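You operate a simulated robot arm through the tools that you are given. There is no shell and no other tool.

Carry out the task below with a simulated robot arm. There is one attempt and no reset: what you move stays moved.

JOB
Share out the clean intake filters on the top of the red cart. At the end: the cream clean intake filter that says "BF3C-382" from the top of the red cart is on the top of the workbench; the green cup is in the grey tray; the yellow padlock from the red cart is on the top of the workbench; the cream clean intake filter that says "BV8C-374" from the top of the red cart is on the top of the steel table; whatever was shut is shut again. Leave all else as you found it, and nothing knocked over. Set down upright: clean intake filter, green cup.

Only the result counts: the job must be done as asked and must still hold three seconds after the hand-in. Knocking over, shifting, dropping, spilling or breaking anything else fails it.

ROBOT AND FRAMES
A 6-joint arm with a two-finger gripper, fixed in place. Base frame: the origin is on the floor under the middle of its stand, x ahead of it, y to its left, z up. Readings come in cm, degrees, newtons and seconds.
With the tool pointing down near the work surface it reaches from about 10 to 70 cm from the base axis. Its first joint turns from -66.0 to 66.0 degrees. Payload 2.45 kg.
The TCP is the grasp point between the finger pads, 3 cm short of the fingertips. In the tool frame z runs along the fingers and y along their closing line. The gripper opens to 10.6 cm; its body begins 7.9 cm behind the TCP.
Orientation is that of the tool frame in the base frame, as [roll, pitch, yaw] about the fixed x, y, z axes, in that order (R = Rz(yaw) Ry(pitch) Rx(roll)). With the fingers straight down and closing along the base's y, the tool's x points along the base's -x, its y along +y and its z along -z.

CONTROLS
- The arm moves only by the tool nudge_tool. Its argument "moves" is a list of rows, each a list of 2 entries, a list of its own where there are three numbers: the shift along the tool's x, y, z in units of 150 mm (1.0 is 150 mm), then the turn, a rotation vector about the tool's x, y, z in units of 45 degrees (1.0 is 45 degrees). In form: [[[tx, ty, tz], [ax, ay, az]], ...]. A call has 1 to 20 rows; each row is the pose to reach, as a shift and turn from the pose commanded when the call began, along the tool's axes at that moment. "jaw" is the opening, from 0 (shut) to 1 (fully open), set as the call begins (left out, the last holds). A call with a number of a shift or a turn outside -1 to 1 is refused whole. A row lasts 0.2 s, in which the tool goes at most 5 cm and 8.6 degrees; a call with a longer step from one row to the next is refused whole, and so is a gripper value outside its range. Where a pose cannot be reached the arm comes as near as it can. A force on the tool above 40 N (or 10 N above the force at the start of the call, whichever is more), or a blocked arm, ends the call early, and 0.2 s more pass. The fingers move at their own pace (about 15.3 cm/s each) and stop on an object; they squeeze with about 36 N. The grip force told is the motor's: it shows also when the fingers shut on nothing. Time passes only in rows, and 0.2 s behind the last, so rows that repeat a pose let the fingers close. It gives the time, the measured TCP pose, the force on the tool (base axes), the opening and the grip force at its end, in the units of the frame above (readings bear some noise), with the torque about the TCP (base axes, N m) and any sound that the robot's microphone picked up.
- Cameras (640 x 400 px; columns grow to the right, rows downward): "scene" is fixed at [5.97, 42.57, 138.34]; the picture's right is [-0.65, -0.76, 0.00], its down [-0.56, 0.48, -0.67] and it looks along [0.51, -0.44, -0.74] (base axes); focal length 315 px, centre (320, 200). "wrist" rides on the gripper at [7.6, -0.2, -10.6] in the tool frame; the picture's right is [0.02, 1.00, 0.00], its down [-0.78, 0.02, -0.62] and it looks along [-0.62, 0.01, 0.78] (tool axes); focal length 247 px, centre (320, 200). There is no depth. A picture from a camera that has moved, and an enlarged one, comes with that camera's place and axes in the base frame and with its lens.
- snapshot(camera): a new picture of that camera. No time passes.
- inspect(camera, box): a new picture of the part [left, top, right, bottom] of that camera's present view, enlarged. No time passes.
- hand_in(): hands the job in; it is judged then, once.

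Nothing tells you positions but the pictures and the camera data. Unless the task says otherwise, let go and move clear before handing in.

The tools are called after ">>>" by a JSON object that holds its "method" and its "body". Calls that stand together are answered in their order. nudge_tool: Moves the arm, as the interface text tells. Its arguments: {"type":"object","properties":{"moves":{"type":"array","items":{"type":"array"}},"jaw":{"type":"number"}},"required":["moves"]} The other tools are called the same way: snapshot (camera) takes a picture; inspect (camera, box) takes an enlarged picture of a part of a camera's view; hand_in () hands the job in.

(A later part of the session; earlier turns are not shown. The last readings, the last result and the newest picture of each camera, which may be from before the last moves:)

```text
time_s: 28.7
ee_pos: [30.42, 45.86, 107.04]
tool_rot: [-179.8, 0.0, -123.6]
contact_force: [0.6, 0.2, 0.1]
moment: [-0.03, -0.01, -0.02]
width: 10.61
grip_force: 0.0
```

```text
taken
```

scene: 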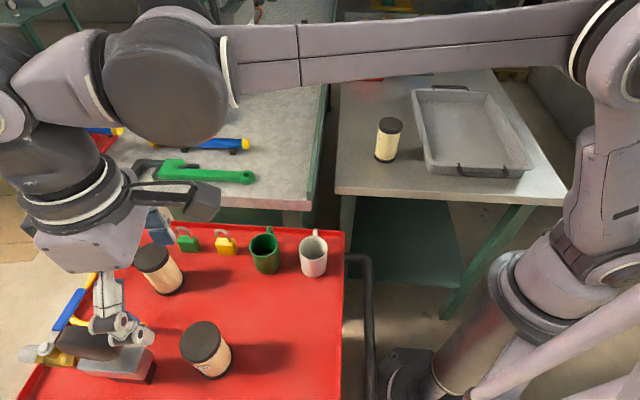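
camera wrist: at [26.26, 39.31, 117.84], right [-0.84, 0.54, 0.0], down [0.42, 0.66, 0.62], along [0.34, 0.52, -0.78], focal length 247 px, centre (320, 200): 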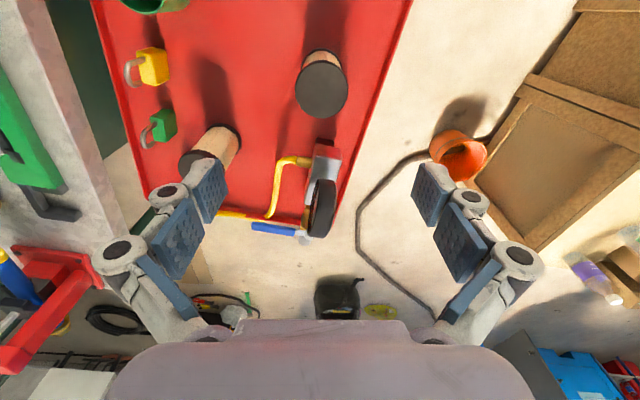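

The tool is over the 382 filter to within a few mm; the lid is where expected. I'm descending in two stages.

>>> {"method": "nudge_tool", "body": {"moves": [[[0.01, 0, 0.25], [0, 0, 0]], [[0.01, 0, 0.5], [0, 0, 0]], [[0.01, 0, 0.75], [0, 0, 0]], [[0.01, 0, 0.87], [0, 0, 0]], [[0.01, 0, 0.9], [0, 0, 0]], [[0.01, 0, 0.9], [0, 0, 0]]]}}

>>> {"method": "snapshot", "body": {"camera": "wrist"}}

```text
time_s: 30.1
ee_pos: [30.2, 45.4, 93.56]
tool_rot: [-179.8, 0.0, -123.6]
contact_force: [0.2, 0.1, 0.7]
moment: [0.02, 0.01, 0.02]
width: 10.59
grip_force: 0.1
```

```text
taken
camera wrist: at [26.1, 38.87, 104.27], right [-0.84, 0.54, 0.0], down [0.42, 0.66, 0.62], along [0.34, 0.52, -0.78], focal length 247 px, centre (320, 200)
```

wrist: 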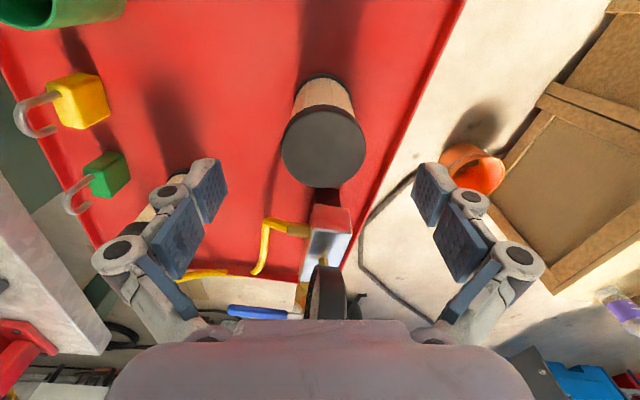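

Still centred on the filter. I'm descending the last 5.3 cm to lid height, then closing.

>>> {"method": "nudge_tool", "body": {"moves": [[[0, 0, 0.1], [0, 0, 0]], [[0, 0, 0.2], [0, 0, 0]], [[0, 0, 0.3], [0, 0, 0]], [[0, 0, 0.357], [0, 0, 0]], [[0, 0, 0.357], [0, 0, 0]]]}}

>>> {"method": "snapshot", "body": {"camera": "wrist"}}

```text
time_s: 31.3
ee_pos: [30.39, 45.39, 88.18]
tool_rot: [-179.9, 0.0, -123.7]
contact_force: [-0.2, -0.2, -0.5]
moment: [0.0, 0.04, -0.03]
width: 10.59
grip_force: 0.0
```

```text
taken
camera wrist: at [26.19, 38.85, 98.95], right [-0.84, 0.54, 0.0], down [0.42, 0.66, 0.62], along [0.34, 0.52, -0.78], focal length 247 px, centre (320, 200)
```

wrist: 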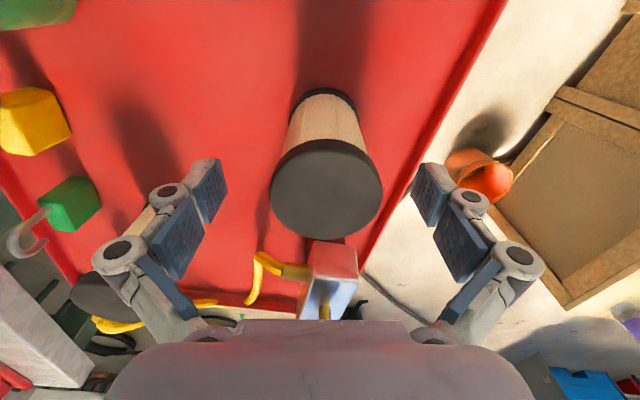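

The lid is centred between the distal pads, so I'm closing.

>>> {"method": "nudge_tool", "body": {"moves": [[[0, 0, 0], [0, 0, 0]], [[0, 0, 0], [0, 0, 0]], [[0, 0, 0], [0, 0, 0]], [[0, 0, 0], [0, 0, 0]]], "jaw": 0}}

>>> {"method": "nudge_tool", "body": {"moves": [[[0, 0, -0.05], [0, 0, 0]], [[0, 0, -0.12], [0, 0, 0]], [[0, 0, -0.2], [0, 0, 0]], [[0, 0, -0.2], [0, 0, 0]]]}}

>>> {"method": "snapshot", "body": {"camera": "wrist"}}

```text
time_s: 32.3
ee_pos: [30.28, 45.38, 88.26]
tool_rot: [-179.8, -0.1, -123.6]
contact_force: [-10.7, 7.8, 30.5]
moment: [0.48, 0.44, 0.08]
width: 5.9
grip_force: 36.2
```

```text
time_s: 33.3
ee_pos: [30.35, 45.49, 91.3]
tool_rot: [-179.8, 0.0, -123.7]
contact_force: [0.1, 0.2, -1.7]
moment: [-0.03, -0.02, -0.01]
width: 5.88
grip_force: 35.8
```

```text
taken
camera wrist: at [26.2, 38.89, 102.04], right [-0.84, 0.54, 0.0], down [0.42, 0.66, 0.62], along [0.34, 0.52, -0.78], focal length 247 px, centre (320, 200)
```

wrist: 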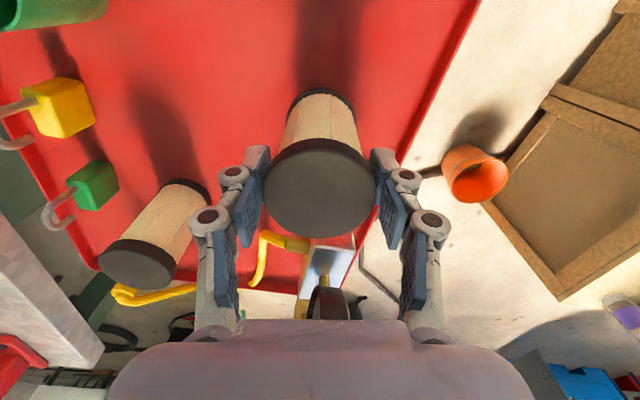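

The 382 filter is held at its lid with no slip. I'm lifting to carry height.

>>> {"method": "nudge_tool", "body": {"moves": [[[0, 0, -0.1], [0, 0, 0]], [[0, 0, -0.3], [0, 0, 0]], [[0, 0, -0.5], [0, 0, 0]], [[0, 0, -0.7], [0, 0, 0]], [[0, 0, -0.9], [0, 0, 0]], [[0, 0, -1.0], [0, 0, 0]], [[0, 0, -1.0], [0, 0, 0]]]}}

>>> {"method": "snapshot", "body": {"camera": "scene"}}

>>> {"method": "snapshot", "body": {"camera": "wrist"}}

```text
time_s: 34.9
ee_pos: [30.15, 45.46, 106.21]
tool_rot: [-179.8, -0.1, -123.6]
contact_force: [-0.3, -0.3, -1.2]
moment: [0.02, -0.02, -0.01]
width: 5.86
grip_force: 36.2
```

```text
taken
```

scene: 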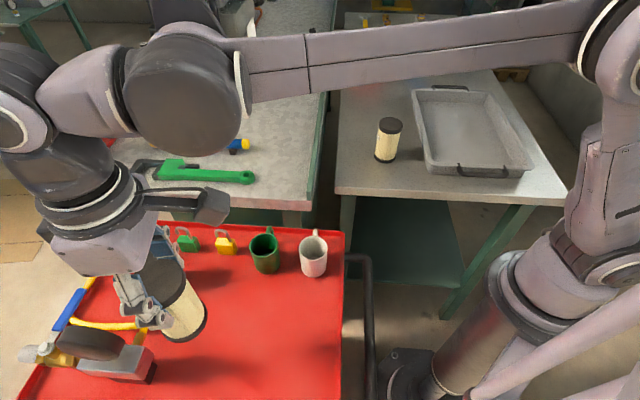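

```text
taken
camera wrist: at [26.05, 38.79, 116.97], right [-0.84, 0.54, 0.0], down [0.42, 0.66, 0.62], along [0.34, 0.52, -0.78], focal length 247 px, centre (320, 200)
```

wrist: 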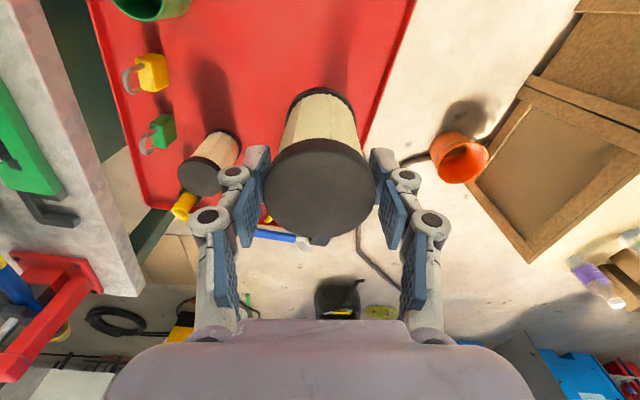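

The filter is held at z≈106 and clears everything by over 5 cm. I'm swinging right toward a free spot on the workbench near (60, 9), in steps.

>>> {"method": "nudge_tool", "body": {"moves": [[[-0.011, -0.127, 0], [0, 0, 0.044]], [[-0.02, -0.352, 0], [0, 0, 0.122]], [[-0.011, -0.578, 0], [0, 0, 0.2]], [[0.008, -0.804, 0], [0, 0, 0.278]], [[0.031, -0.966, 0], [0, 0, 0.333]], [[0.031, -0.966, 0], [0, 0, 0.333]]]}}

>>> {"method": "snapshot", "body": {"camera": "scene"}}

```text
time_s: 36.3
ee_pos: [42.11, 36.96, 106.18]
tool_rot: [-179.8, 0.1, -138.6]
contact_force: [-0.3, 0.3, -0.8]
moment: [0.02, -0.03, 0.01]
width: 5.86
grip_force: 35.9
```

```text
taken
```

scene: 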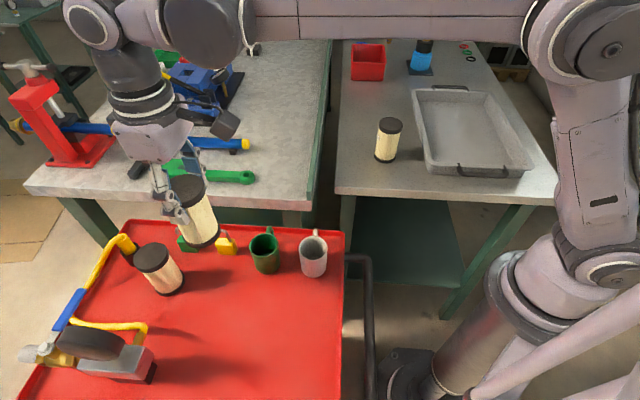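

The filter passes well above the padlocks and is still held firmly. I'm continuing another 15°.

>>> {"method": "nudge_tool", "body": {"moves": [[[-0.009, -0.131, 0], [0, 0, 0.044]], [[-0.017, -0.361, 0], [0, 0, 0.122]], [[-0.011, -0.593, 0], [0, 0, 0.2]], [[0.009, -0.826, 0], [0, 0, 0.278]], [[0.033, -0.992, 0], [0, 0, 0.333]], [[0.033, -0.992, 0], [0, 0, 0.333]]]}}

>>> {"method": "snapshot", "body": {"camera": "wrist"}}

>>> {"method": "snapshot", "body": {"camera": "scene"}}

```text
time_s: 37.7
ee_pos: [51.41, 25.43, 106.12]
tool_rot: [-179.8, 0.1, -153.7]
contact_force: [-0.7, -0.1, -0.9]
moment: [-0.01, -0.01, 0.0]
width: 5.87
grip_force: 35.8
```

```text
taken
camera wrist: at [44.51, 21.8, 116.77], right [-0.46, 0.89, 0.0], down [0.69, 0.36, 0.62], along [0.55, 0.29, -0.78], focal length 247 px, centre (320, 200)
```

wrist: 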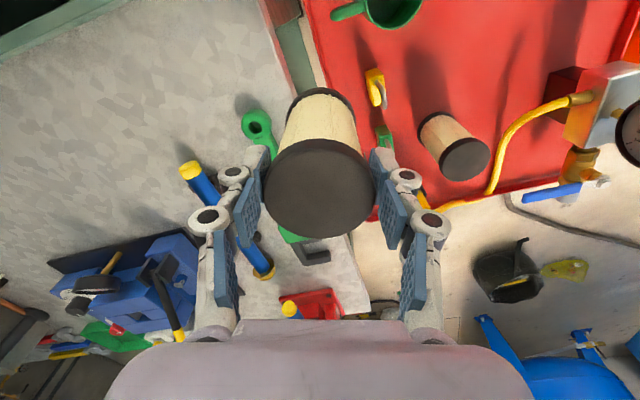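

```text
taken
```

scene: 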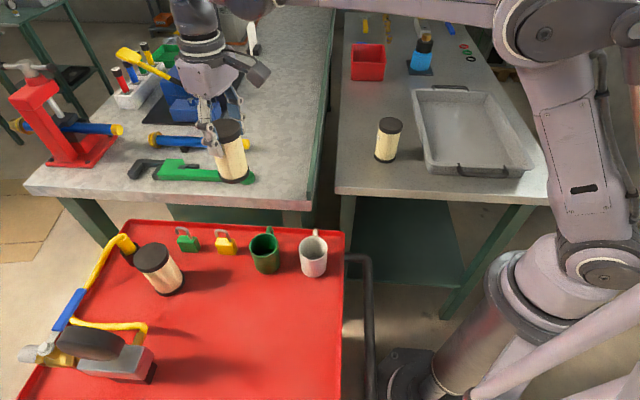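

The wrist view shows clear bench surface ahead, and the wrench and pipe stay to the left. I'm making the final two short swings to the drop spot.

>>> {"method": "nudge_tool", "body": {"moves": [[[-0.005, -0.123, 0], [0, 0, 0.038]], [[-0.013, -0.308, 0], [0, 0, 0.095]], [[-0.022, -0.493, 0], [0, 0, 0.151]], [[-0.027, -0.616, 0], [0, 0, 0.189]], [[-0.027, -0.616, 0], [0, 0, 0.189]]]}}

>>> {"method": "nudge_tool", "body": {"moves": [[[-0.023, -0.121, 0], [0, 0, 0.038]], [[-0.058, -0.302, 0], [0, 0, 0.095]], [[-0.094, -0.484, 0], [0, 0, 0.151]], [[-0.117, -0.605, 0], [0, 0, 0.189]], [[-0.117, -0.605, 0], [0, 0, 0.189]]]}}

>>> {"method": "snapshot", "body": {"camera": "wrist"}}

>>> {"method": "snapshot", "body": {"camera": "scene"}}

```text
time_s: 38.9
ee_pos: [55.84, 17.35, 106.32]
tool_rot: [-179.8, 0.1, -162.2]
contact_force: [0.4, -0.5, -1.3]
moment: [0.03, 0.0, 0.0]
width: 5.88
grip_force: 36.1
```

```text
time_s: 40.1
ee_pos: [60.56, 9.33, 106.43]
tool_rot: [-179.9, 0.3, -170.7]
contact_force: [-0.1, -1.2, -1.7]
moment: [-0.04, 0.03, 0.01]
width: 5.88
grip_force: 36.3
```

```text
taken
camera wrist: at [52.87, 7.79, 117.14], right [-0.18, 0.98, 0.0], down [0.77, 0.14, 0.62], along [0.61, 0.11, -0.78], focal length 247 px, centre (320, 200)
```

wrist: 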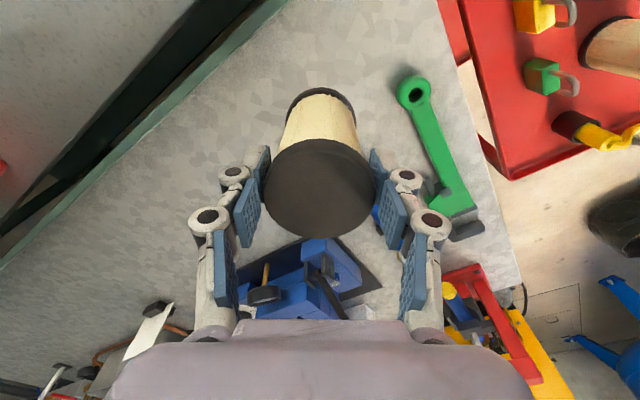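

```text
taken
```

scene: 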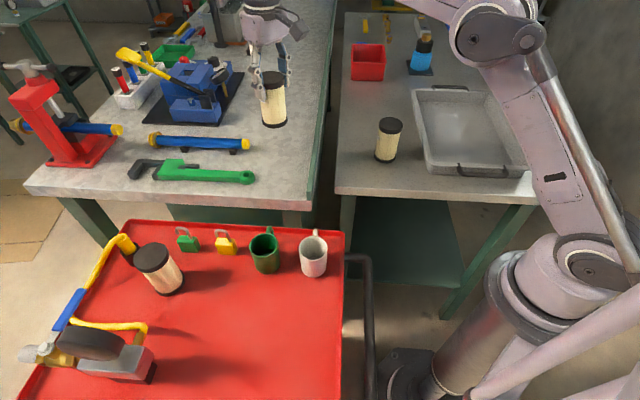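

The landing spot is clear: about 10 cm from the bench edge, the wrench and the pipe. I'm lowering quickly at first, then in small steps.

>>> {"method": "nudge_tool", "body": {"moves": [[[0, 0, 0.1], [0, 0, 0]], [[0, 0, 0.25], [0, 0, 0]], [[0, 0, 0.4], [0, 0, 0]], [[0, 0, 0.5], [0, 0, 0]], [[0, 0, 0.54], [0, 0, 0]], [[0, 0, 0.54], [0, 0, 0]]]}}

>>> {"method": "inspect", "body": {"camera": "scene", "box": [220, 60, 340, 200]}}

```text
time_s: 41.5
ee_pos: [60.45, 9.38, 98.28]
tool_rot: [-179.8, 0.2, -170.7]
contact_force: [1.0, -1.4, -1.2]
moment: [-0.02, -0.01, 0.02]
width: 5.87
grip_force: 36.1
```

```text
2.86 times, centred on (280, 130) of scene
camera zoom: at [5.97, 42.57, 138.34], right [-0.65, -0.76, 0.0], down [-0.56, 0.48, -0.67], along [0.51, -0.44, -0.74], focal length 901 px, centre (434, 400)
```

zoom: 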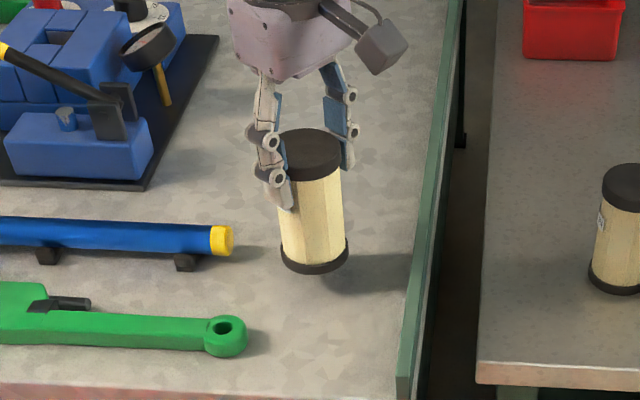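

It's a few cm above the bench. I'm stepping down in 2 mm steps until it touches.

>>> {"method": "nudge_tool", "body": {"moves": [[[0, 0, 0.02], [0, 0, 0]], [[0, 0, 0.04], [0, 0, 0]], [[0, 0, 0.06], [0, 0, 0]], [[0, 0, 0.08], [0, 0, 0]], [[0, 0, 0.1], [0, 0, 0]], [[0, 0, 0.112], [0, 0, 0]], [[0, 0, 0.124], [0, 0, 0]], [[0, 0, 0.136], [0, 0, 0]], [[0, 0, 0.148], [0, 0, 0]], [[0, 0, 0.16], [0, 0, 0]], [[0, 0, 0.172], [0, 0, 0]], [[0, 0, 0.184], [0, 0, 0]], [[0, 0, 0.196], [0, 0, 0]], [[0, 0, 0.208], [0, 0, 0]], [[0, 0, 0.22], [0, 0, 0]], [[0, 0, 0.232], [0, 0, 0]], [[0, 0, 0.244], [0, 0, 0]], [[0, 0, 0.256], [0, 0, 0]]]}}

>>> {"method": "inspect", "body": {"camera": "scene", "box": [220, 60, 340, 200]}}

```text
time_s: 44.8
ee_pos: [60.54, 9.45, 95.16]
tool_rot: [-179.8, 0.3, -170.6]
contact_force: [-0.5, 1.2, 8.1]
moment: [0.12, 0.22, 0.0]
width: 5.9
grip_force: 36.0
stopped in row 16: the force on the tool passed its limit at 46 N (the readings are from after the stop); the commanded pose is now the measured one
```

```text
2.86 times, centred on (280, 130) of scene
camera zoom: at [5.95, 42.57, 138.34], right [-0.65, -0.76, 0.0], down [-0.56, 0.48, -0.67], along [0.51, -0.44, -0.74], focal length 901 px, centre (434, 400)
```

zoom: 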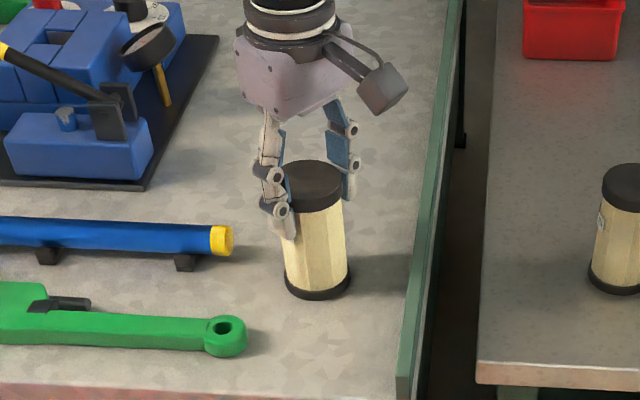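

Contact at TCP z≈95.2: the filter stands on the bench, so I'm releasing it.

>>> {"method": "nudge_tool", "body": {"moves": [[[0, 0, 0], [0, 0, 0]], [[0, 0, 0], [0, 0, 0]], [[0, 0, 0], [0, 0, 0]]], "jaw": 0.85}}

>>> {"method": "nudge_tool", "body": {"moves": [[[0, 0, -0.1], [0, 0, 0]], [[0, 0, -0.25], [0, 0, 0]], [[0, 0, -0.5], [0, 0, 0]], [[0, 0, -0.75], [0, 0, 0]], [[0, 0, -0.85], [0, 0, 0]]]}}

>>> {"method": "snapshot", "body": {"camera": "scene"}}

>>> {"method": "inspect", "body": {"camera": "scene", "box": [255, 100, 315, 175]}}

```text
time_s: 45.6
ee_pos: [60.46, 9.39, 95.28]
tool_rot: [-179.9, 0.3, -170.6]
contact_force: [-0.1, -0.3, 0.6]
moment: [-0.01, 0.01, -0.05]
width: 9.0
grip_force: 0.1
```

```text
time_s: 46.8
ee_pos: [60.48, 9.31, 108.07]
tool_rot: [-180.0, 0.2, -170.6]
contact_force: [0.0, -0.9, -0.9]
moment: [0.0, -0.02, 0.0]
width: 9.0
grip_force: 0.0
```

```text
taken
```

scene: 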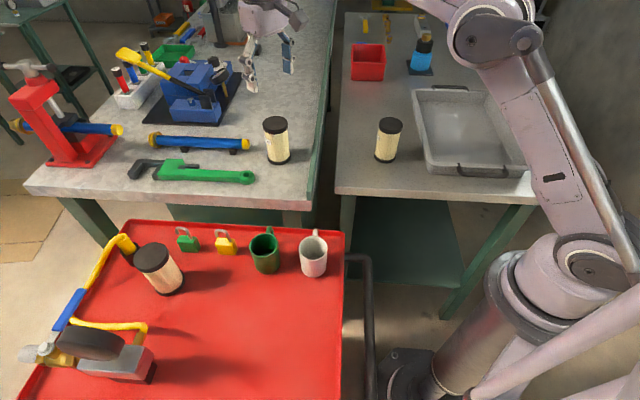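

```text
5.33 times, centred on (285, 138) of scene
camera zoom: at [5.97, 42.57, 138.34], right [-0.65, -0.76, 0.0], down [-0.56, 0.48, -0.67], along [0.51, -0.44, -0.74], focal length 1682 px, centre (507, 533)
```

zoom: 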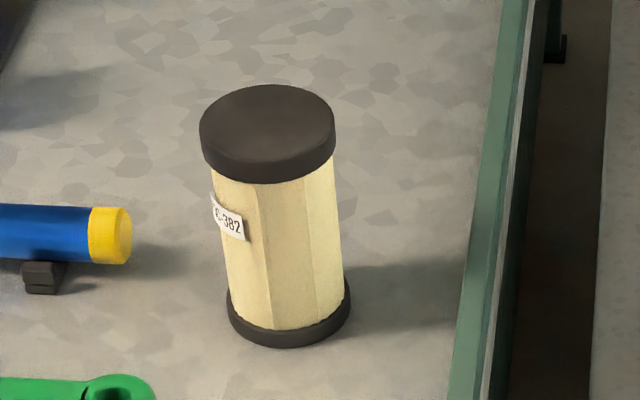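

Both filters are placed and upright. Next is the yellow padlock on the cart at (49.4, 33.2), so I'm moving above it with the tool turned to 45°.

>>> {"method": "nudge_tool", "body": {"moves": [[[0.041, 0.21, 0], [0, 0, -0.083]], [[0.083, 0.419, 0], [0, 0, -0.167]], [[0.124, 0.629, 0], [0, 0, -0.25]], [[0.165, 0.838, 0], [0, 0, -0.333]], [[0.165, 0.838, 0], [0, 0, -0.333]]]}}

>>> {"method": "nudge_tool", "body": {"moves": [[[0.019, 0.225, 0.067], [0, 0, -0.115]], [[0.037, 0.45, 0.133], [0, 0, -0.229]], [[0.056, 0.676, 0.2], [0, 0, -0.344]], [[0.074, 0.901, 0.267], [0, 0, -0.458]], [[0.074, 0.901, 0.267], [0, 0, -0.458]]], "jaw": 0.6}}

>>> {"method": "snapshot", "body": {"camera": "wrist"}}

>>> {"method": "snapshot", "body": {"camera": "scene"}}

```text
time_s: 48.0
ee_pos: [55.79, 21.4, 107.93]
tool_rot: [-179.8, 0.3, -155.6]
contact_force: [0.0, -0.2, -0.6]
moment: [0.02, 0.01, -0.02]
width: 9.0
grip_force: 0.1
```

```text
time_s: 49.2
ee_pos: [49.23, 33.32, 103.71]
tool_rot: [-179.8, 0.2, -134.9]
contact_force: [-1.1, -0.1, 0.3]
moment: [0.0, 0.04, -0.05]
width: 6.36
grip_force: 0.1
```

```text
taken
camera wrist: at [43.83, 27.66, 114.38], right [-0.72, 0.69, 0.0], down [0.54, 0.57, 0.62], along [0.43, 0.45, -0.78], focal length 247 px, centre (320, 200)
```

wrist: 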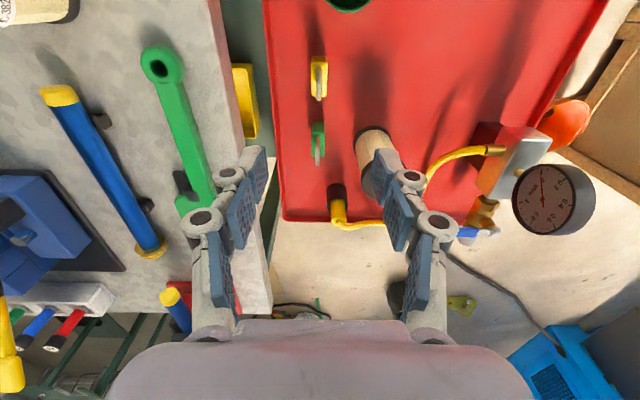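

```text
taken
```

scene: 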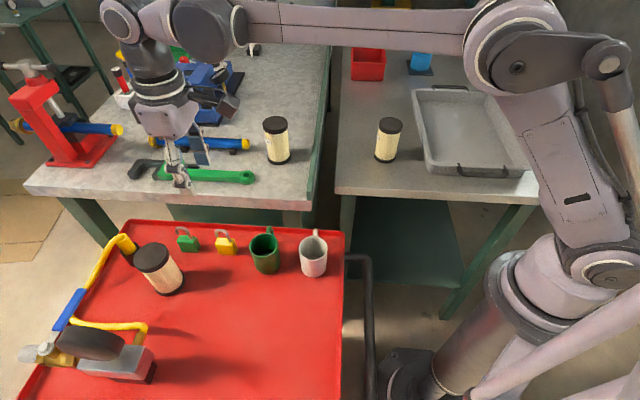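

The tool is aligned over the padlock, and the bench filter's label is just visible in the top-left corner. I'll zoom in on both.

>>> {"method": "inspect", "body": {"camera": "wrist", "box": [0, 0, 60, 35]}}

>>> {"method": "inspect", "body": {"camera": "wrist", "box": [260, 30, 400, 180]}}

```text
10.67 times, centred on (30, 18) of wrist
camera zoom: at [43.83, 27.66, 114.38], right [-0.72, 0.69, 0.0], down [0.54, 0.57, 0.62], along [0.43, 0.45, -0.78], focal length 2634 px, centre (3413, 2147)
```

zoom: 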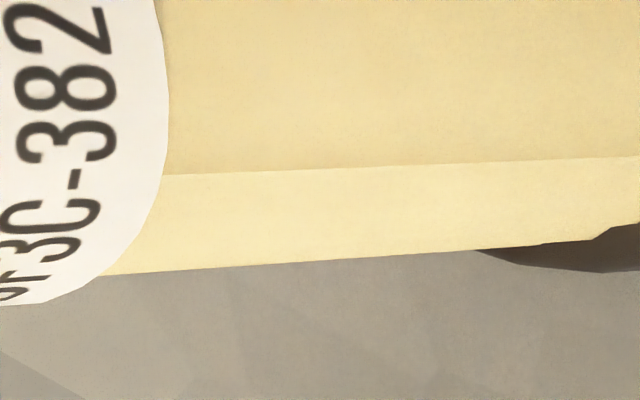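

```text
2.67 times, centred on (330, 105) of wrist
camera zoom: at [43.83, 27.66, 114.38], right [-0.72, 0.69, 0.0], down [0.54, 0.57, 0.62], along [0.43, 0.45, -0.78], focal length 659 px, centre (293, 453)
```

zoom: 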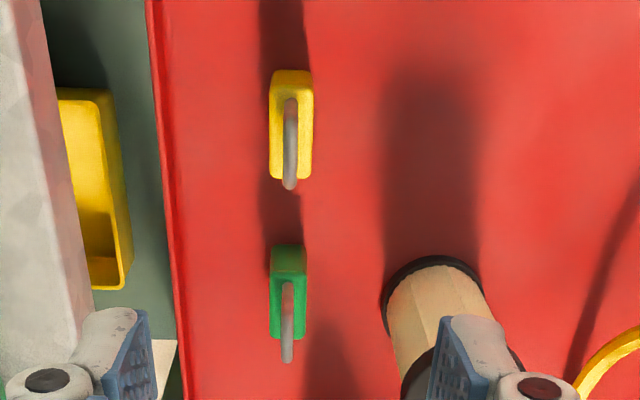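

The bench filter's label reads …F3C-382, confirming it's the right one. The fingertips seem to extend as the jaw closes, so I'll narrow the jaw and check the tip position before descending to the padlock.

>>> {"method": "nudge_tool", "body": {"moves": [[[0.013, -0.013, 0.1], [0, 0, 0]], [[0.013, -0.013, 0.3], [0, 0, 0]], [[0.013, -0.013, 0.5], [0, 0, 0]], [[0.013, -0.013, 0.6], [0, 0, 0]], [[0.013, -0.013, 0.6], [0, 0, 0]]], "jaw": 0.45}}

>>> {"method": "snapshot", "body": {"camera": "wrist"}}

>>> {"method": "inspect", "body": {"camera": "scene", "box": [140, 130, 290, 270]}}

```text
time_s: 50.4
ee_pos: [49.39, 32.98, 94.91]
tool_rot: [-179.8, 0.3, -135.0]
contact_force: [-0.2, 1.2, 0.7]
moment: [-0.02, 0.01, 0.0]
width: 4.78
grip_force: 0.0
```

```text
taken
camera wrist: at [44.01, 27.37, 105.59], right [-0.72, 0.69, 0.0], down [0.54, 0.57, 0.62], along [0.43, 0.45, -0.78], focal length 247 px, centre (320, 200)
```

wrist: 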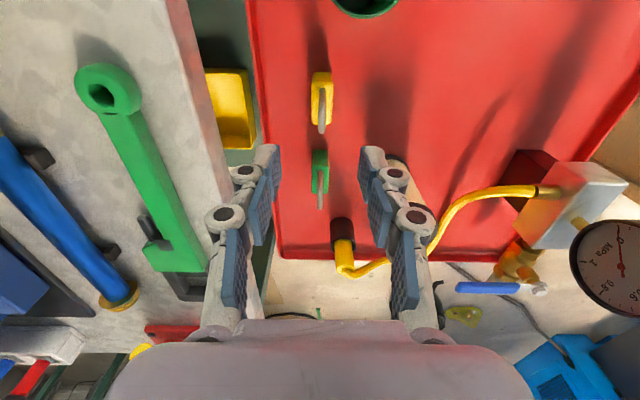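

```text
2.86 times, centred on (215, 200) of scene
camera zoom: at [5.97, 42.57, 138.34], right [-0.65, -0.76, 0.0], down [-0.56, 0.48, -0.67], along [0.51, -0.44, -0.74], focal length 901 px, centre (620, 200)
```

zoom: 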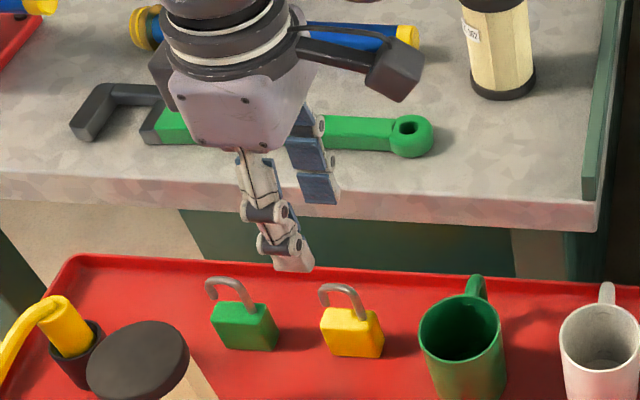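

The fingertips sit about 3 cm below the TCP at this opening, and the padlock is centred between the fingers. I'm descending to z≈84 and checking again.

>>> {"method": "nudge_tool", "body": {"moves": [[[0, 0, 0.15], [0, 0, 0]], [[0, 0, 0.35], [0, 0, 0]], [[0, 0, 0.55], [0, 0, 0]], [[0, 0, 0.7], [0, 0, 0]], [[0, 0, 0.727], [0, 0, 0]], [[0, 0, 0.727], [0, 0, 0]]]}}

>>> {"method": "snapshot", "body": {"camera": "wrist"}}

>>> {"method": "inspect", "body": {"camera": "scene", "box": [170, 180, 290, 280]}}

```text
time_s: 51.8
ee_pos: [49.47, 32.96, 83.93]
tool_rot: [-179.8, 0.2, -135.0]
contact_force: [-0.2, -0.2, 0.3]
moment: [-0.01, -0.01, -0.02]
width: 4.76
grip_force: 0.1
```

```text
taken
camera wrist: at [44.07, 27.29, 94.65], right [-0.72, 0.69, 0.0], down [0.54, 0.57, 0.62], along [0.43, 0.45, -0.78], focal length 247 px, centre (320, 200)
```

wrist: 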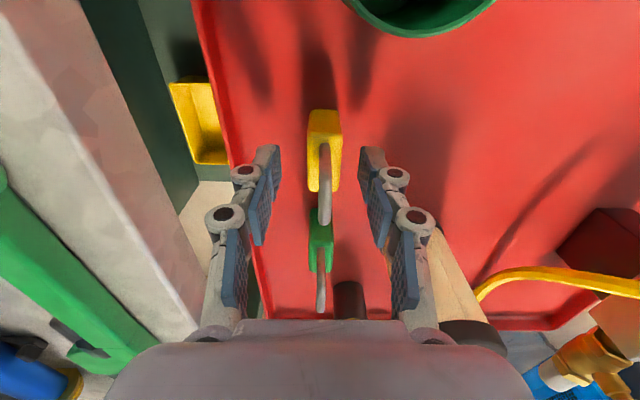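

```text
4.00 times, centred on (230, 230) of scene
camera zoom: at [5.97, 42.57, 138.34], right [-0.65, -0.76, 0.0], down [-0.56, 0.48, -0.67], along [0.51, -0.44, -0.74], focal length 1261 px, centre (680, 80)
```

zoom: 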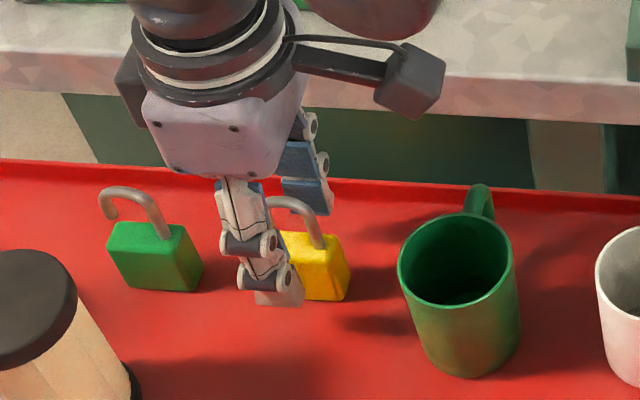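

The padlock lies between the pads, within 3 mm of centre. I'm making the last 2 cm slowly, watching for contact.

>>> {"method": "nudge_tool", "body": {"moves": [[[0, 0.01, 0.04], [0, 0, 0]], [[0, 0.018, 0.08], [0, 0, 0]], [[0, 0.018, 0.11], [0, 0, 0]], [[0, 0.018, 0.13], [0, 0, 0]], [[0, 0.018, 0.14], [0, 0, 0]], [[0, 0.018, 0.14], [0, 0, 0]]]}}

>>> {"method": "snapshot", "body": {"camera": "wrist"}}

>>> {"method": "inspect", "body": {"camera": "scene", "box": [170, 180, 290, 280]}}

```text
time_s: 53.2
ee_pos: [49.25, 33.23, 81.93]
tool_rot: [-179.8, 0.2, -135.0]
contact_force: [-0.9, 0.3, 0.3]
moment: [0.01, 0.01, 0.01]
width: 4.73
grip_force: 0.1
```

```text
taken
camera wrist: at [43.89, 27.58, 92.55], right [-0.72, 0.69, 0.0], down [0.54, 0.57, 0.62], along [0.43, 0.45, -0.78], focal length 247 px, centre (320, 200)
```

wrist: 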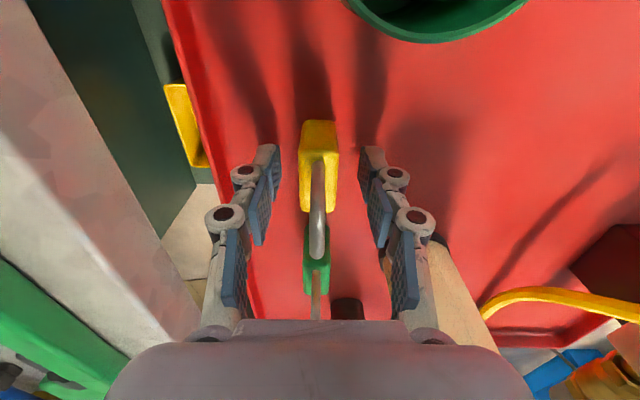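

```text
4.00 times, centred on (230, 230) of scene
camera zoom: at [5.97, 42.57, 138.34], right [-0.65, -0.76, 0.0], down [-0.56, 0.48, -0.67], along [0.51, -0.44, -0.74], focal length 1261 px, centre (680, 80)
```

zoom: 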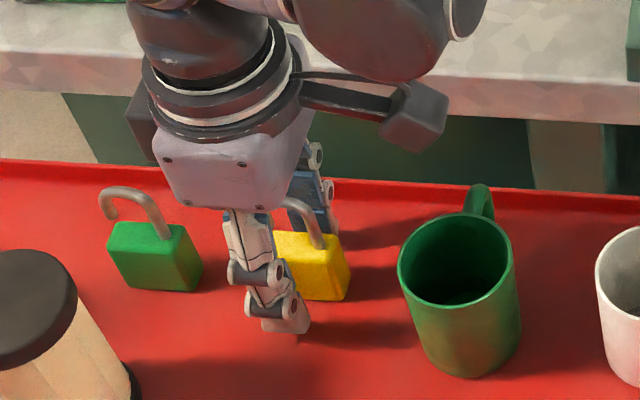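

The padlock body is centred with the distal pads beside it. I'm closing.

>>> {"method": "nudge_tool", "body": {"moves": [[[0, 0, 0], [0, 0, 0]], [[0, 0, 0], [0, 0, 0]], [[0, 0, 0], [0, 0, 0]]], "jaw": 0}}

>>> {"method": "snapshot", "body": {"camera": "wrist"}}

>>> {"method": "inspect", "body": {"camera": "scene", "box": [170, 180, 290, 280]}}

```text
time_s: 54.0
ee_pos: [49.4, 33.3, 81.88]
tool_rot: [-179.9, 0.2, -135.0]
contact_force: [0.2, 0.8, -0.2]
moment: [0.01, 0.02, 0.03]
width: 1.9
grip_force: 36.6
```

```text
taken
camera wrist: at [43.89, 27.58, 92.56], right [-0.72, 0.69, 0.0], down [0.54, 0.57, 0.62], along [0.43, 0.45, -0.78], focal length 247 px, centre (320, 200)
```

wrist: 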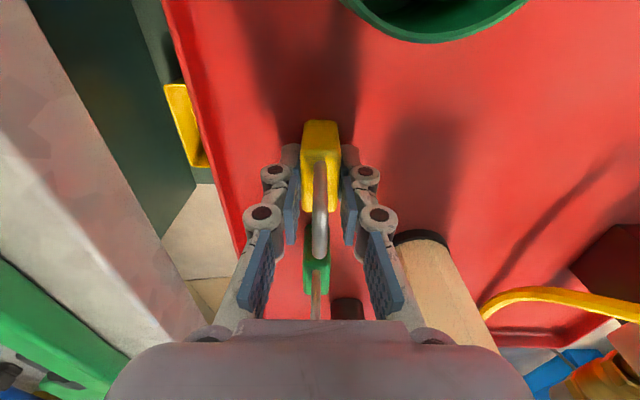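

```text
4.00 times, centred on (230, 230) of scene
camera zoom: at [5.97, 42.57, 138.34], right [-0.65, -0.76, 0.0], down [-0.56, 0.48, -0.67], along [0.51, -0.44, -0.74], focal length 1261 px, centre (680, 80)
```

zoom: 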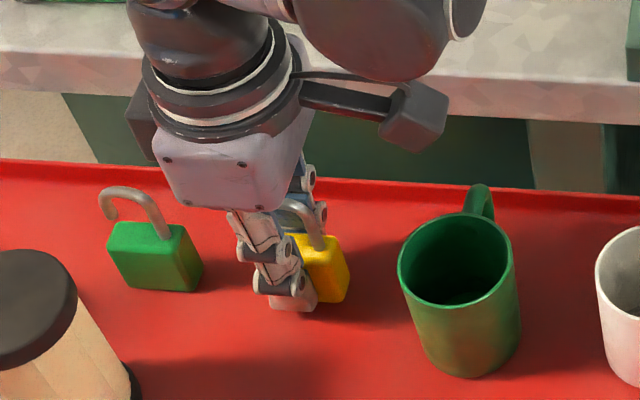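

The padlock is gripped at 1.9 cm width. I'm lifting slowly first.

>>> {"method": "nudge_tool", "body": {"moves": [[[0, 0, -0.05], [0, 0, 0]], [[0, 0, -0.12], [0, 0, 0]], [[0, 0, -0.25], [0, 0, 0]], [[0, 0, -0.45], [0, 0, 0]], [[0, 0, -0.65], [0, 0, 0]], [[0, 0, -0.85], [0, 0, 0]], [[0, 0, -1.0], [0, 0, 0]], [[0, 0, -1.0], [0, 0, 0]]]}}

>>> {"method": "snapshot", "body": {"camera": "wrist"}}

>>> {"method": "snapshot", "body": {"camera": "scene"}}

```text
time_s: 55.8
ee_pos: [49.25, 33.25, 96.95]
tool_rot: [-179.8, 0.2, -135.0]
contact_force: [-1.0, 0.8, -0.8]
moment: [0.01, -0.02, 0.0]
width: 1.9
grip_force: 35.8
```

```text
taken
camera wrist: at [43.83, 27.56, 107.62], right [-0.72, 0.69, 0.0], down [0.54, 0.57, 0.62], along [0.43, 0.45, -0.78], focal length 247 px, centre (320, 200)
```

wrist: 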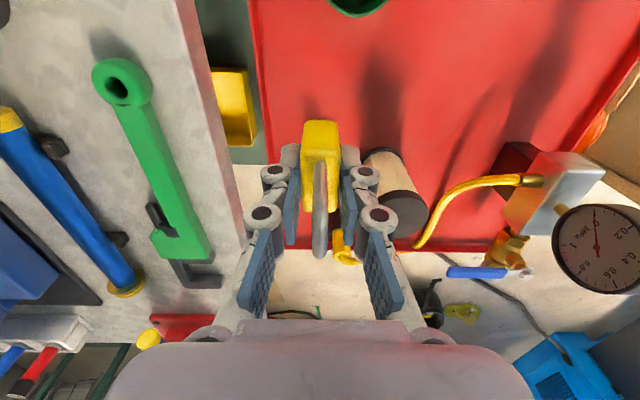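

```text
taken
```

scene: 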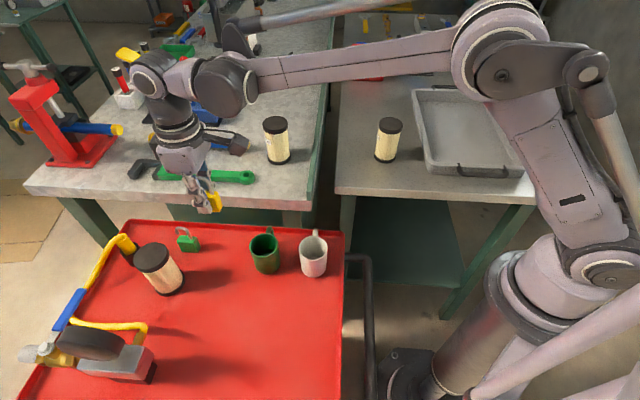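

The padlock is held firmly and the cart is otherwise undisturbed. I'm carrying it to the near corner of the workbench at about (50.7, 12.4), away from the filter and the wrench.

>>> {"method": "nudge_tool", "body": {"moves": [[[0.05, -0.06, -0.1], [0, 0, 0.06]], [[0.17, -0.19, -0.2], [0, 0, 0.17]], [[0.28, -0.33, -0.3], [0, 0, 0.28]], [[0.4, -0.46, -0.4], [0, 0, 0.39]], [[0.455, -0.526, -0.4], [0, 0, 0.444]], [[0.455, -0.526, -0.4], [0, 0, 0.444]]]}}

>>> {"method": "nudge_tool", "body": {"moves": [[[0.035, -0.09, 0], [0, 0, 0.06]], [[0.1, -0.26, 0], [0, 0, 0.175]], [[0.165, -0.43, 0], [0, 0, 0.29]], [[0.23, -0.6, 0], [0, 0, 0.405]], [[0.252, -0.651, 0], [0, 0, 0.444]], [[0.252, -0.651, 0], [0, 0, 0.444]]]}}

>>> {"method": "snapshot", "body": {"camera": "wrist"}}

>>> {"method": "snapshot", "body": {"camera": "scene"}}

```text
time_s: 57.2
ee_pos: [49.88, 22.68, 102.91]
tool_rot: [-179.8, 0.4, -155.1]
contact_force: [0.1, -0.2, -0.7]
moment: [0.03, 0.0, 0.0]
width: 1.91
grip_force: 36.6
```

```text
time_s: 58.6
ee_pos: [50.6, 12.2, 102.88]
tool_rot: [-179.9, 0.2, -175.0]
contact_force: [-0.3, 0.0, -0.9]
moment: [-0.03, 0.0, 0.0]
width: 1.91
grip_force: 35.9
```

```text
taken
camera wrist: at [42.9, 11.25, 113.66], right [-0.11, 0.99, 0.0], down [0.78, 0.09, 0.63], along [0.62, 0.07, -0.78], focal length 247 px, centre (320, 200)
```

wrist: 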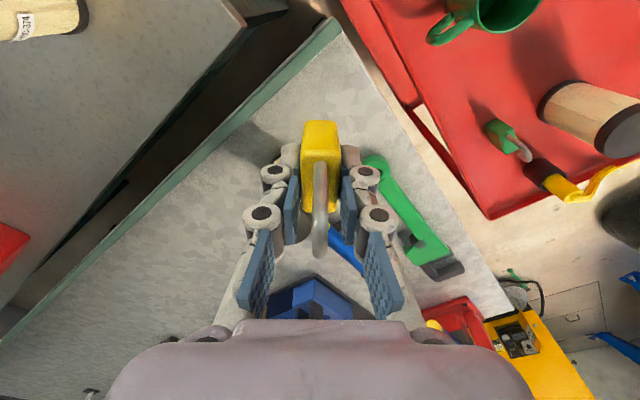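

```text
taken
```

scene: 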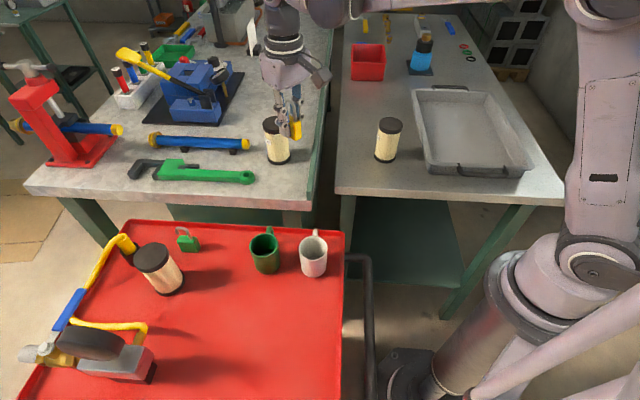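

The drop spot is about 5 cm in from both bench edges and clear of the filter ahead. I'm lowering.

>>> {"method": "nudge_tool", "body": {"moves": [[[0, 0, 0.1], [0, 0, 0]], [[0, 0, 0.3], [0, 0, 0]], [[0, 0, 0.5], [0, 0, 0]], [[0, 0, 0.65], [0, 0, 0]], [[0, 0, 0.75], [0, 0, 0]], [[0, 0, 0.78], [0, 0, 0]], [[0, 0, 0.78], [0, 0, 0]]]}}

>>> {"method": "snapshot", "body": {"camera": "wrist"}}

>>> {"method": "inspect", "body": {"camera": "scene", "box": [230, 80, 350, 220]}}

```text
time_s: 60.2
ee_pos: [50.63, 12.45, 91.13]
tool_rot: [-180.0, 0.3, -175.0]
contact_force: [-0.2, 0.1, 0.7]
moment: [0.0, -0.02, 0.03]
width: 1.9
grip_force: 35.6
```

```text
taken
camera wrist: at [42.98, 11.45, 101.81], right [-0.11, 0.99, 0.0], down [0.78, 0.09, 0.63], along [0.62, 0.07, -0.78], focal length 247 px, centre (320, 200)
```

wrist: 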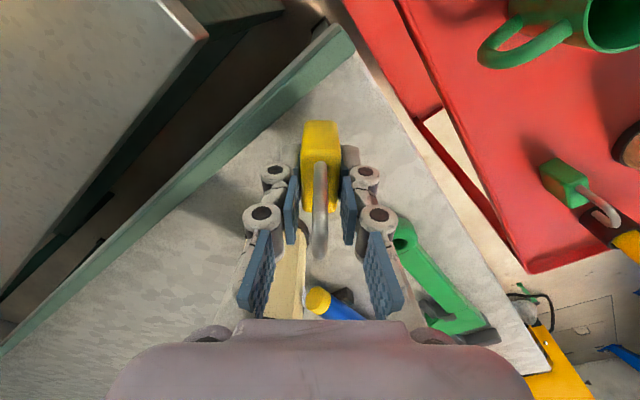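

```text
2.86 times, centred on (290, 150) of scene
camera zoom: at [5.97, 42.57, 138.34], right [-0.65, -0.76, 0.0], down [-0.56, 0.48, -0.67], along [0.51, -0.44, -0.74], focal length 901 px, centre (406, 343)
```

zoom: 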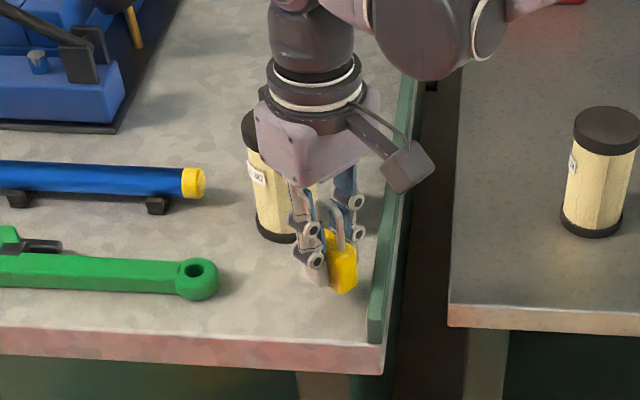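

A raised green rail runs along the bench's right edge and is a bit close for opening the fingers. I'm shifting about 3 cm away from it before setting down.

>>> {"method": "nudge_tool", "body": {"moves": [[[-0.054, 0.083, 0], [0, 0, 0]], [[-0.108, 0.165, 0], [0, 0, 0]], [[-0.108, 0.165, 0], [0, 0, 0]]]}}

>>> {"method": "snapshot", "body": {"camera": "wrist"}}

>>> {"method": "inspect", "body": {"camera": "scene", "box": [230, 80, 350, 220]}}

```text
time_s: 61.0
ee_pos: [52.17, 14.96, 91.22]
tool_rot: [-179.9, 0.3, -175.0]
contact_force: [-0.9, 0.0, -0.8]
moment: [-0.01, 0.0, -0.03]
width: 1.92
grip_force: 36.1
```

```text
taken
camera wrist: at [44.36, 14.07, 101.91], right [-0.11, 0.99, 0.0], down [0.78, 0.09, 0.63], along [0.62, 0.07, -0.78], focal length 247 px, centre (320, 200)
```

wrist: 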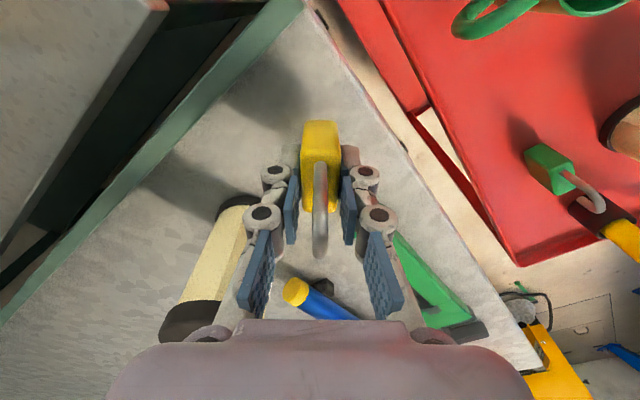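

```text
2.86 times, centred on (290, 150) of scene
camera zoom: at [5.97, 42.58, 138.34], right [-0.65, -0.76, 0.0], down [-0.56, 0.48, -0.67], along [0.51, -0.44, -0.74], focal length 901 px, centre (406, 343)
```

zoom: 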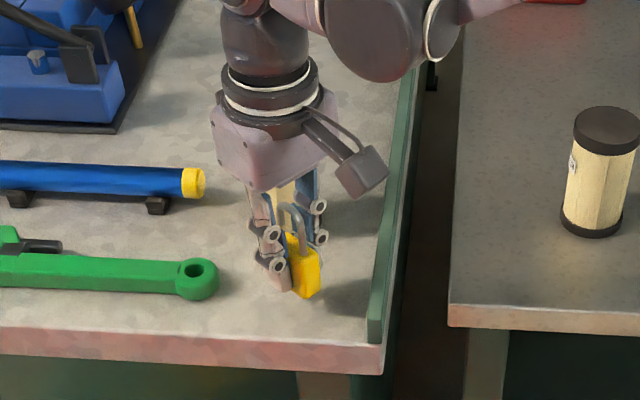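

There is now ample room around the padlock: rail, filter and wrench are all clear. I'm stepping down until contact.

>>> {"method": "nudge_tool", "body": {"moves": [[[0, 0, 0.025], [0, 0, 0]], [[0, 0, 0.05], [0, 0, 0]], [[0, 0, 0.075], [0, 0, 0]], [[0, 0, 0.1], [0, 0, 0]], [[0, 0, 0.11], [0, 0, 0]], [[0, 0, 0.12], [0, 0, 0]], [[0, 0, 0.13], [0, 0, 0]], [[0, 0, 0.14], [0, 0, 0]], [[0, 0, 0.15], [0, 0, 0]], [[0, 0, 0.16], [0, 0, 0]], [[0, 0, 0.17], [0, 0, 0]], [[0, 0, 0.18], [0, 0, 0]]]}}

>>> {"method": "snapshot", "body": {"camera": "wrist"}}

>>> {"method": "inspect", "body": {"camera": "scene", "box": [230, 80, 350, 220]}}

```text
time_s: 63.6
ee_pos: [52.11, 14.93, 88.56]
tool_rot: [-179.9, 0.5, -175.1]
contact_force: [3.0, 0.7, 34.5]
moment: [0.04, -0.11, -0.02]
width: 1.94
grip_force: 35.8
```

```text
taken
camera wrist: at [44.38, 13.96, 99.28], right [-0.11, 0.99, 0.0], down [0.77, 0.09, 0.63], along [0.62, 0.07, -0.78], focal length 247 px, centre (320, 200)
```

wrist: 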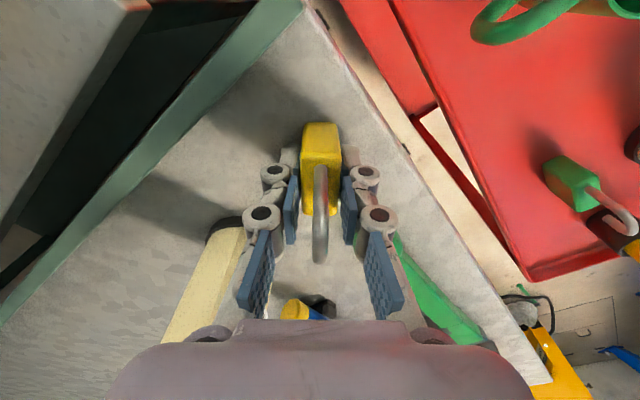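

```text
2.86 times, centred on (290, 150) of scene
camera zoom: at [5.92, 42.56, 138.35], right [-0.65, -0.76, 0.0], down [-0.56, 0.48, -0.67], along [0.51, -0.44, -0.74], focal length 901 px, centre (406, 343)
```

zoom: 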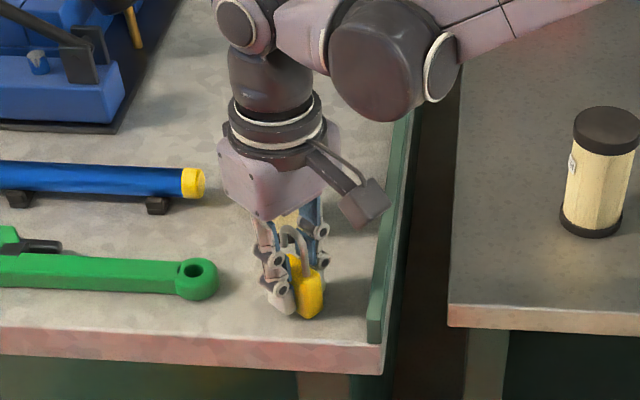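

The padlock is pressing on the bench (34 N), so it's down. I'm easing off 1.5 mm and opening.

>>> {"method": "nudge_tool", "body": {"moves": [[[0, 0, -0.01], [0, 0, 0]], [[0, 0, -0.01], [0, 0, 0]]]}}

>>> {"method": "nudge_tool", "body": {"moves": [[[0, 0, 0], [0, 0, 0]], [[0, 0, 0], [0, 0, 0]], [[0, 0, 0], [0, 0, 0]]], "jaw": 0.45}}

>>> {"method": "snapshot", "body": {"camera": "wrist"}}

>>> {"method": "inspect", "body": {"camera": "scene", "box": [230, 80, 350, 220]}}

```text
time_s: 64.2
ee_pos: [52.08, 14.91, 88.55]
tool_rot: [-179.8, 0.4, -175.1]
contact_force: [1.8, -0.3, 7.4]
moment: [0.05, -0.25, 0.04]
width: 1.91
grip_force: 36.1
```

```text
time_s: 65.0
ee_pos: [52.09, 14.92, 88.63]
tool_rot: [-179.9, 0.4, -175.0]
contact_force: [0.8, 0.1, 0.6]
moment: [-0.01, -0.03, 0.0]
width: 4.76
grip_force: 0.2
```

```text
taken
camera wrist: at [44.36, 13.96, 99.36], right [-0.11, 0.99, 0.0], down [0.78, 0.09, 0.63], along [0.62, 0.07, -0.78], focal length 247 px, centre (320, 200)
```

wrist: 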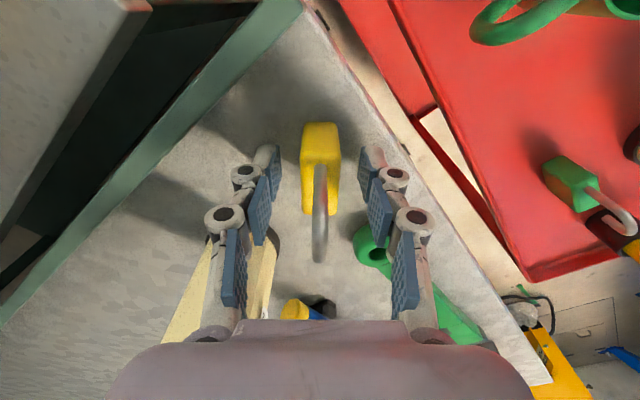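

```text
2.86 times, centred on (290, 150) of scene
camera zoom: at [5.97, 42.57, 138.34], right [-0.65, -0.76, 0.0], down [-0.56, 0.48, -0.67], along [0.51, -0.44, -0.74], focal length 901 px, centre (406, 343)
```

zoom: 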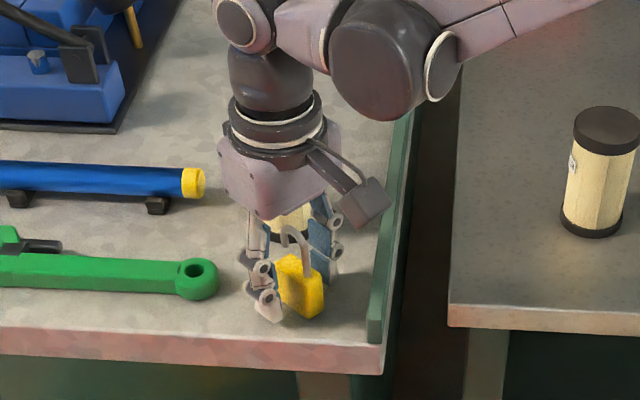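

The padlock stands on the bench. I'm lifting the hand straight up to clear it.

>>> {"method": "nudge_tool", "body": {"moves": [[[0, 0, -0.1], [0, 0, 0]], [[0, 0, -0.25], [0, 0, 0]], [[0, 0, -0.5], [0, 0, 0]], [[0, 0, -0.75], [0, 0, 0]], [[0, 0, -1.0], [0, 0, 0]], [[0, 0, -1.0], [0, 0, 0]]]}}

>>> {"method": "snapshot", "body": {"camera": "scene"}}

>>> {"method": "snapshot", "body": {"camera": "wrist"}}

```text
time_s: 66.4
ee_pos: [52.19, 14.74, 103.57]
tool_rot: [-179.8, 0.3, -175.0]
contact_force: [-0.2, -0.1, 0.1]
moment: [-0.02, 0.05, 0.0]
width: 4.76
grip_force: 0.1
```

```text
taken
```

scene: 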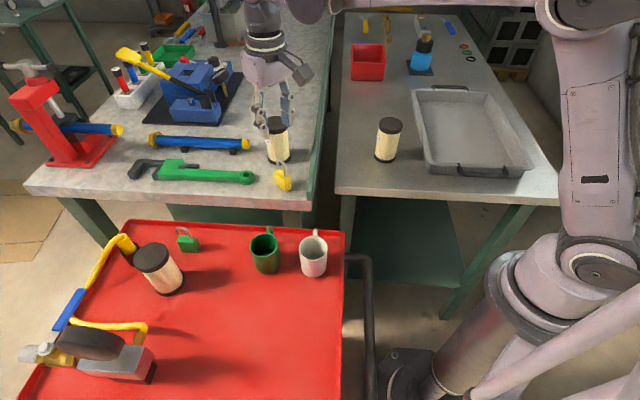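

```text
taken
camera wrist: at [44.41, 13.82, 114.31], right [-0.11, 0.99, 0.0], down [0.78, 0.09, 0.63], along [0.62, 0.07, -0.78], focal length 247 px, centre (320, 200)
```

wrist: 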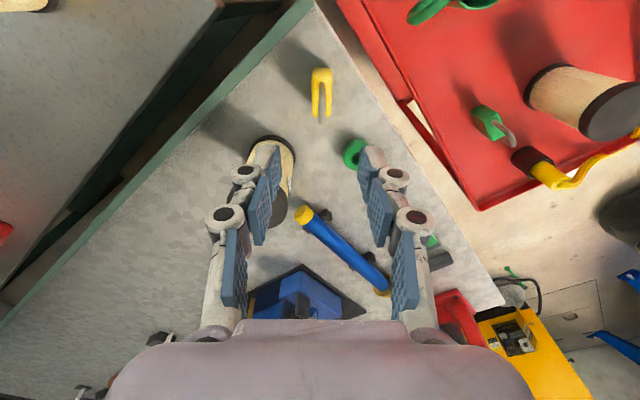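

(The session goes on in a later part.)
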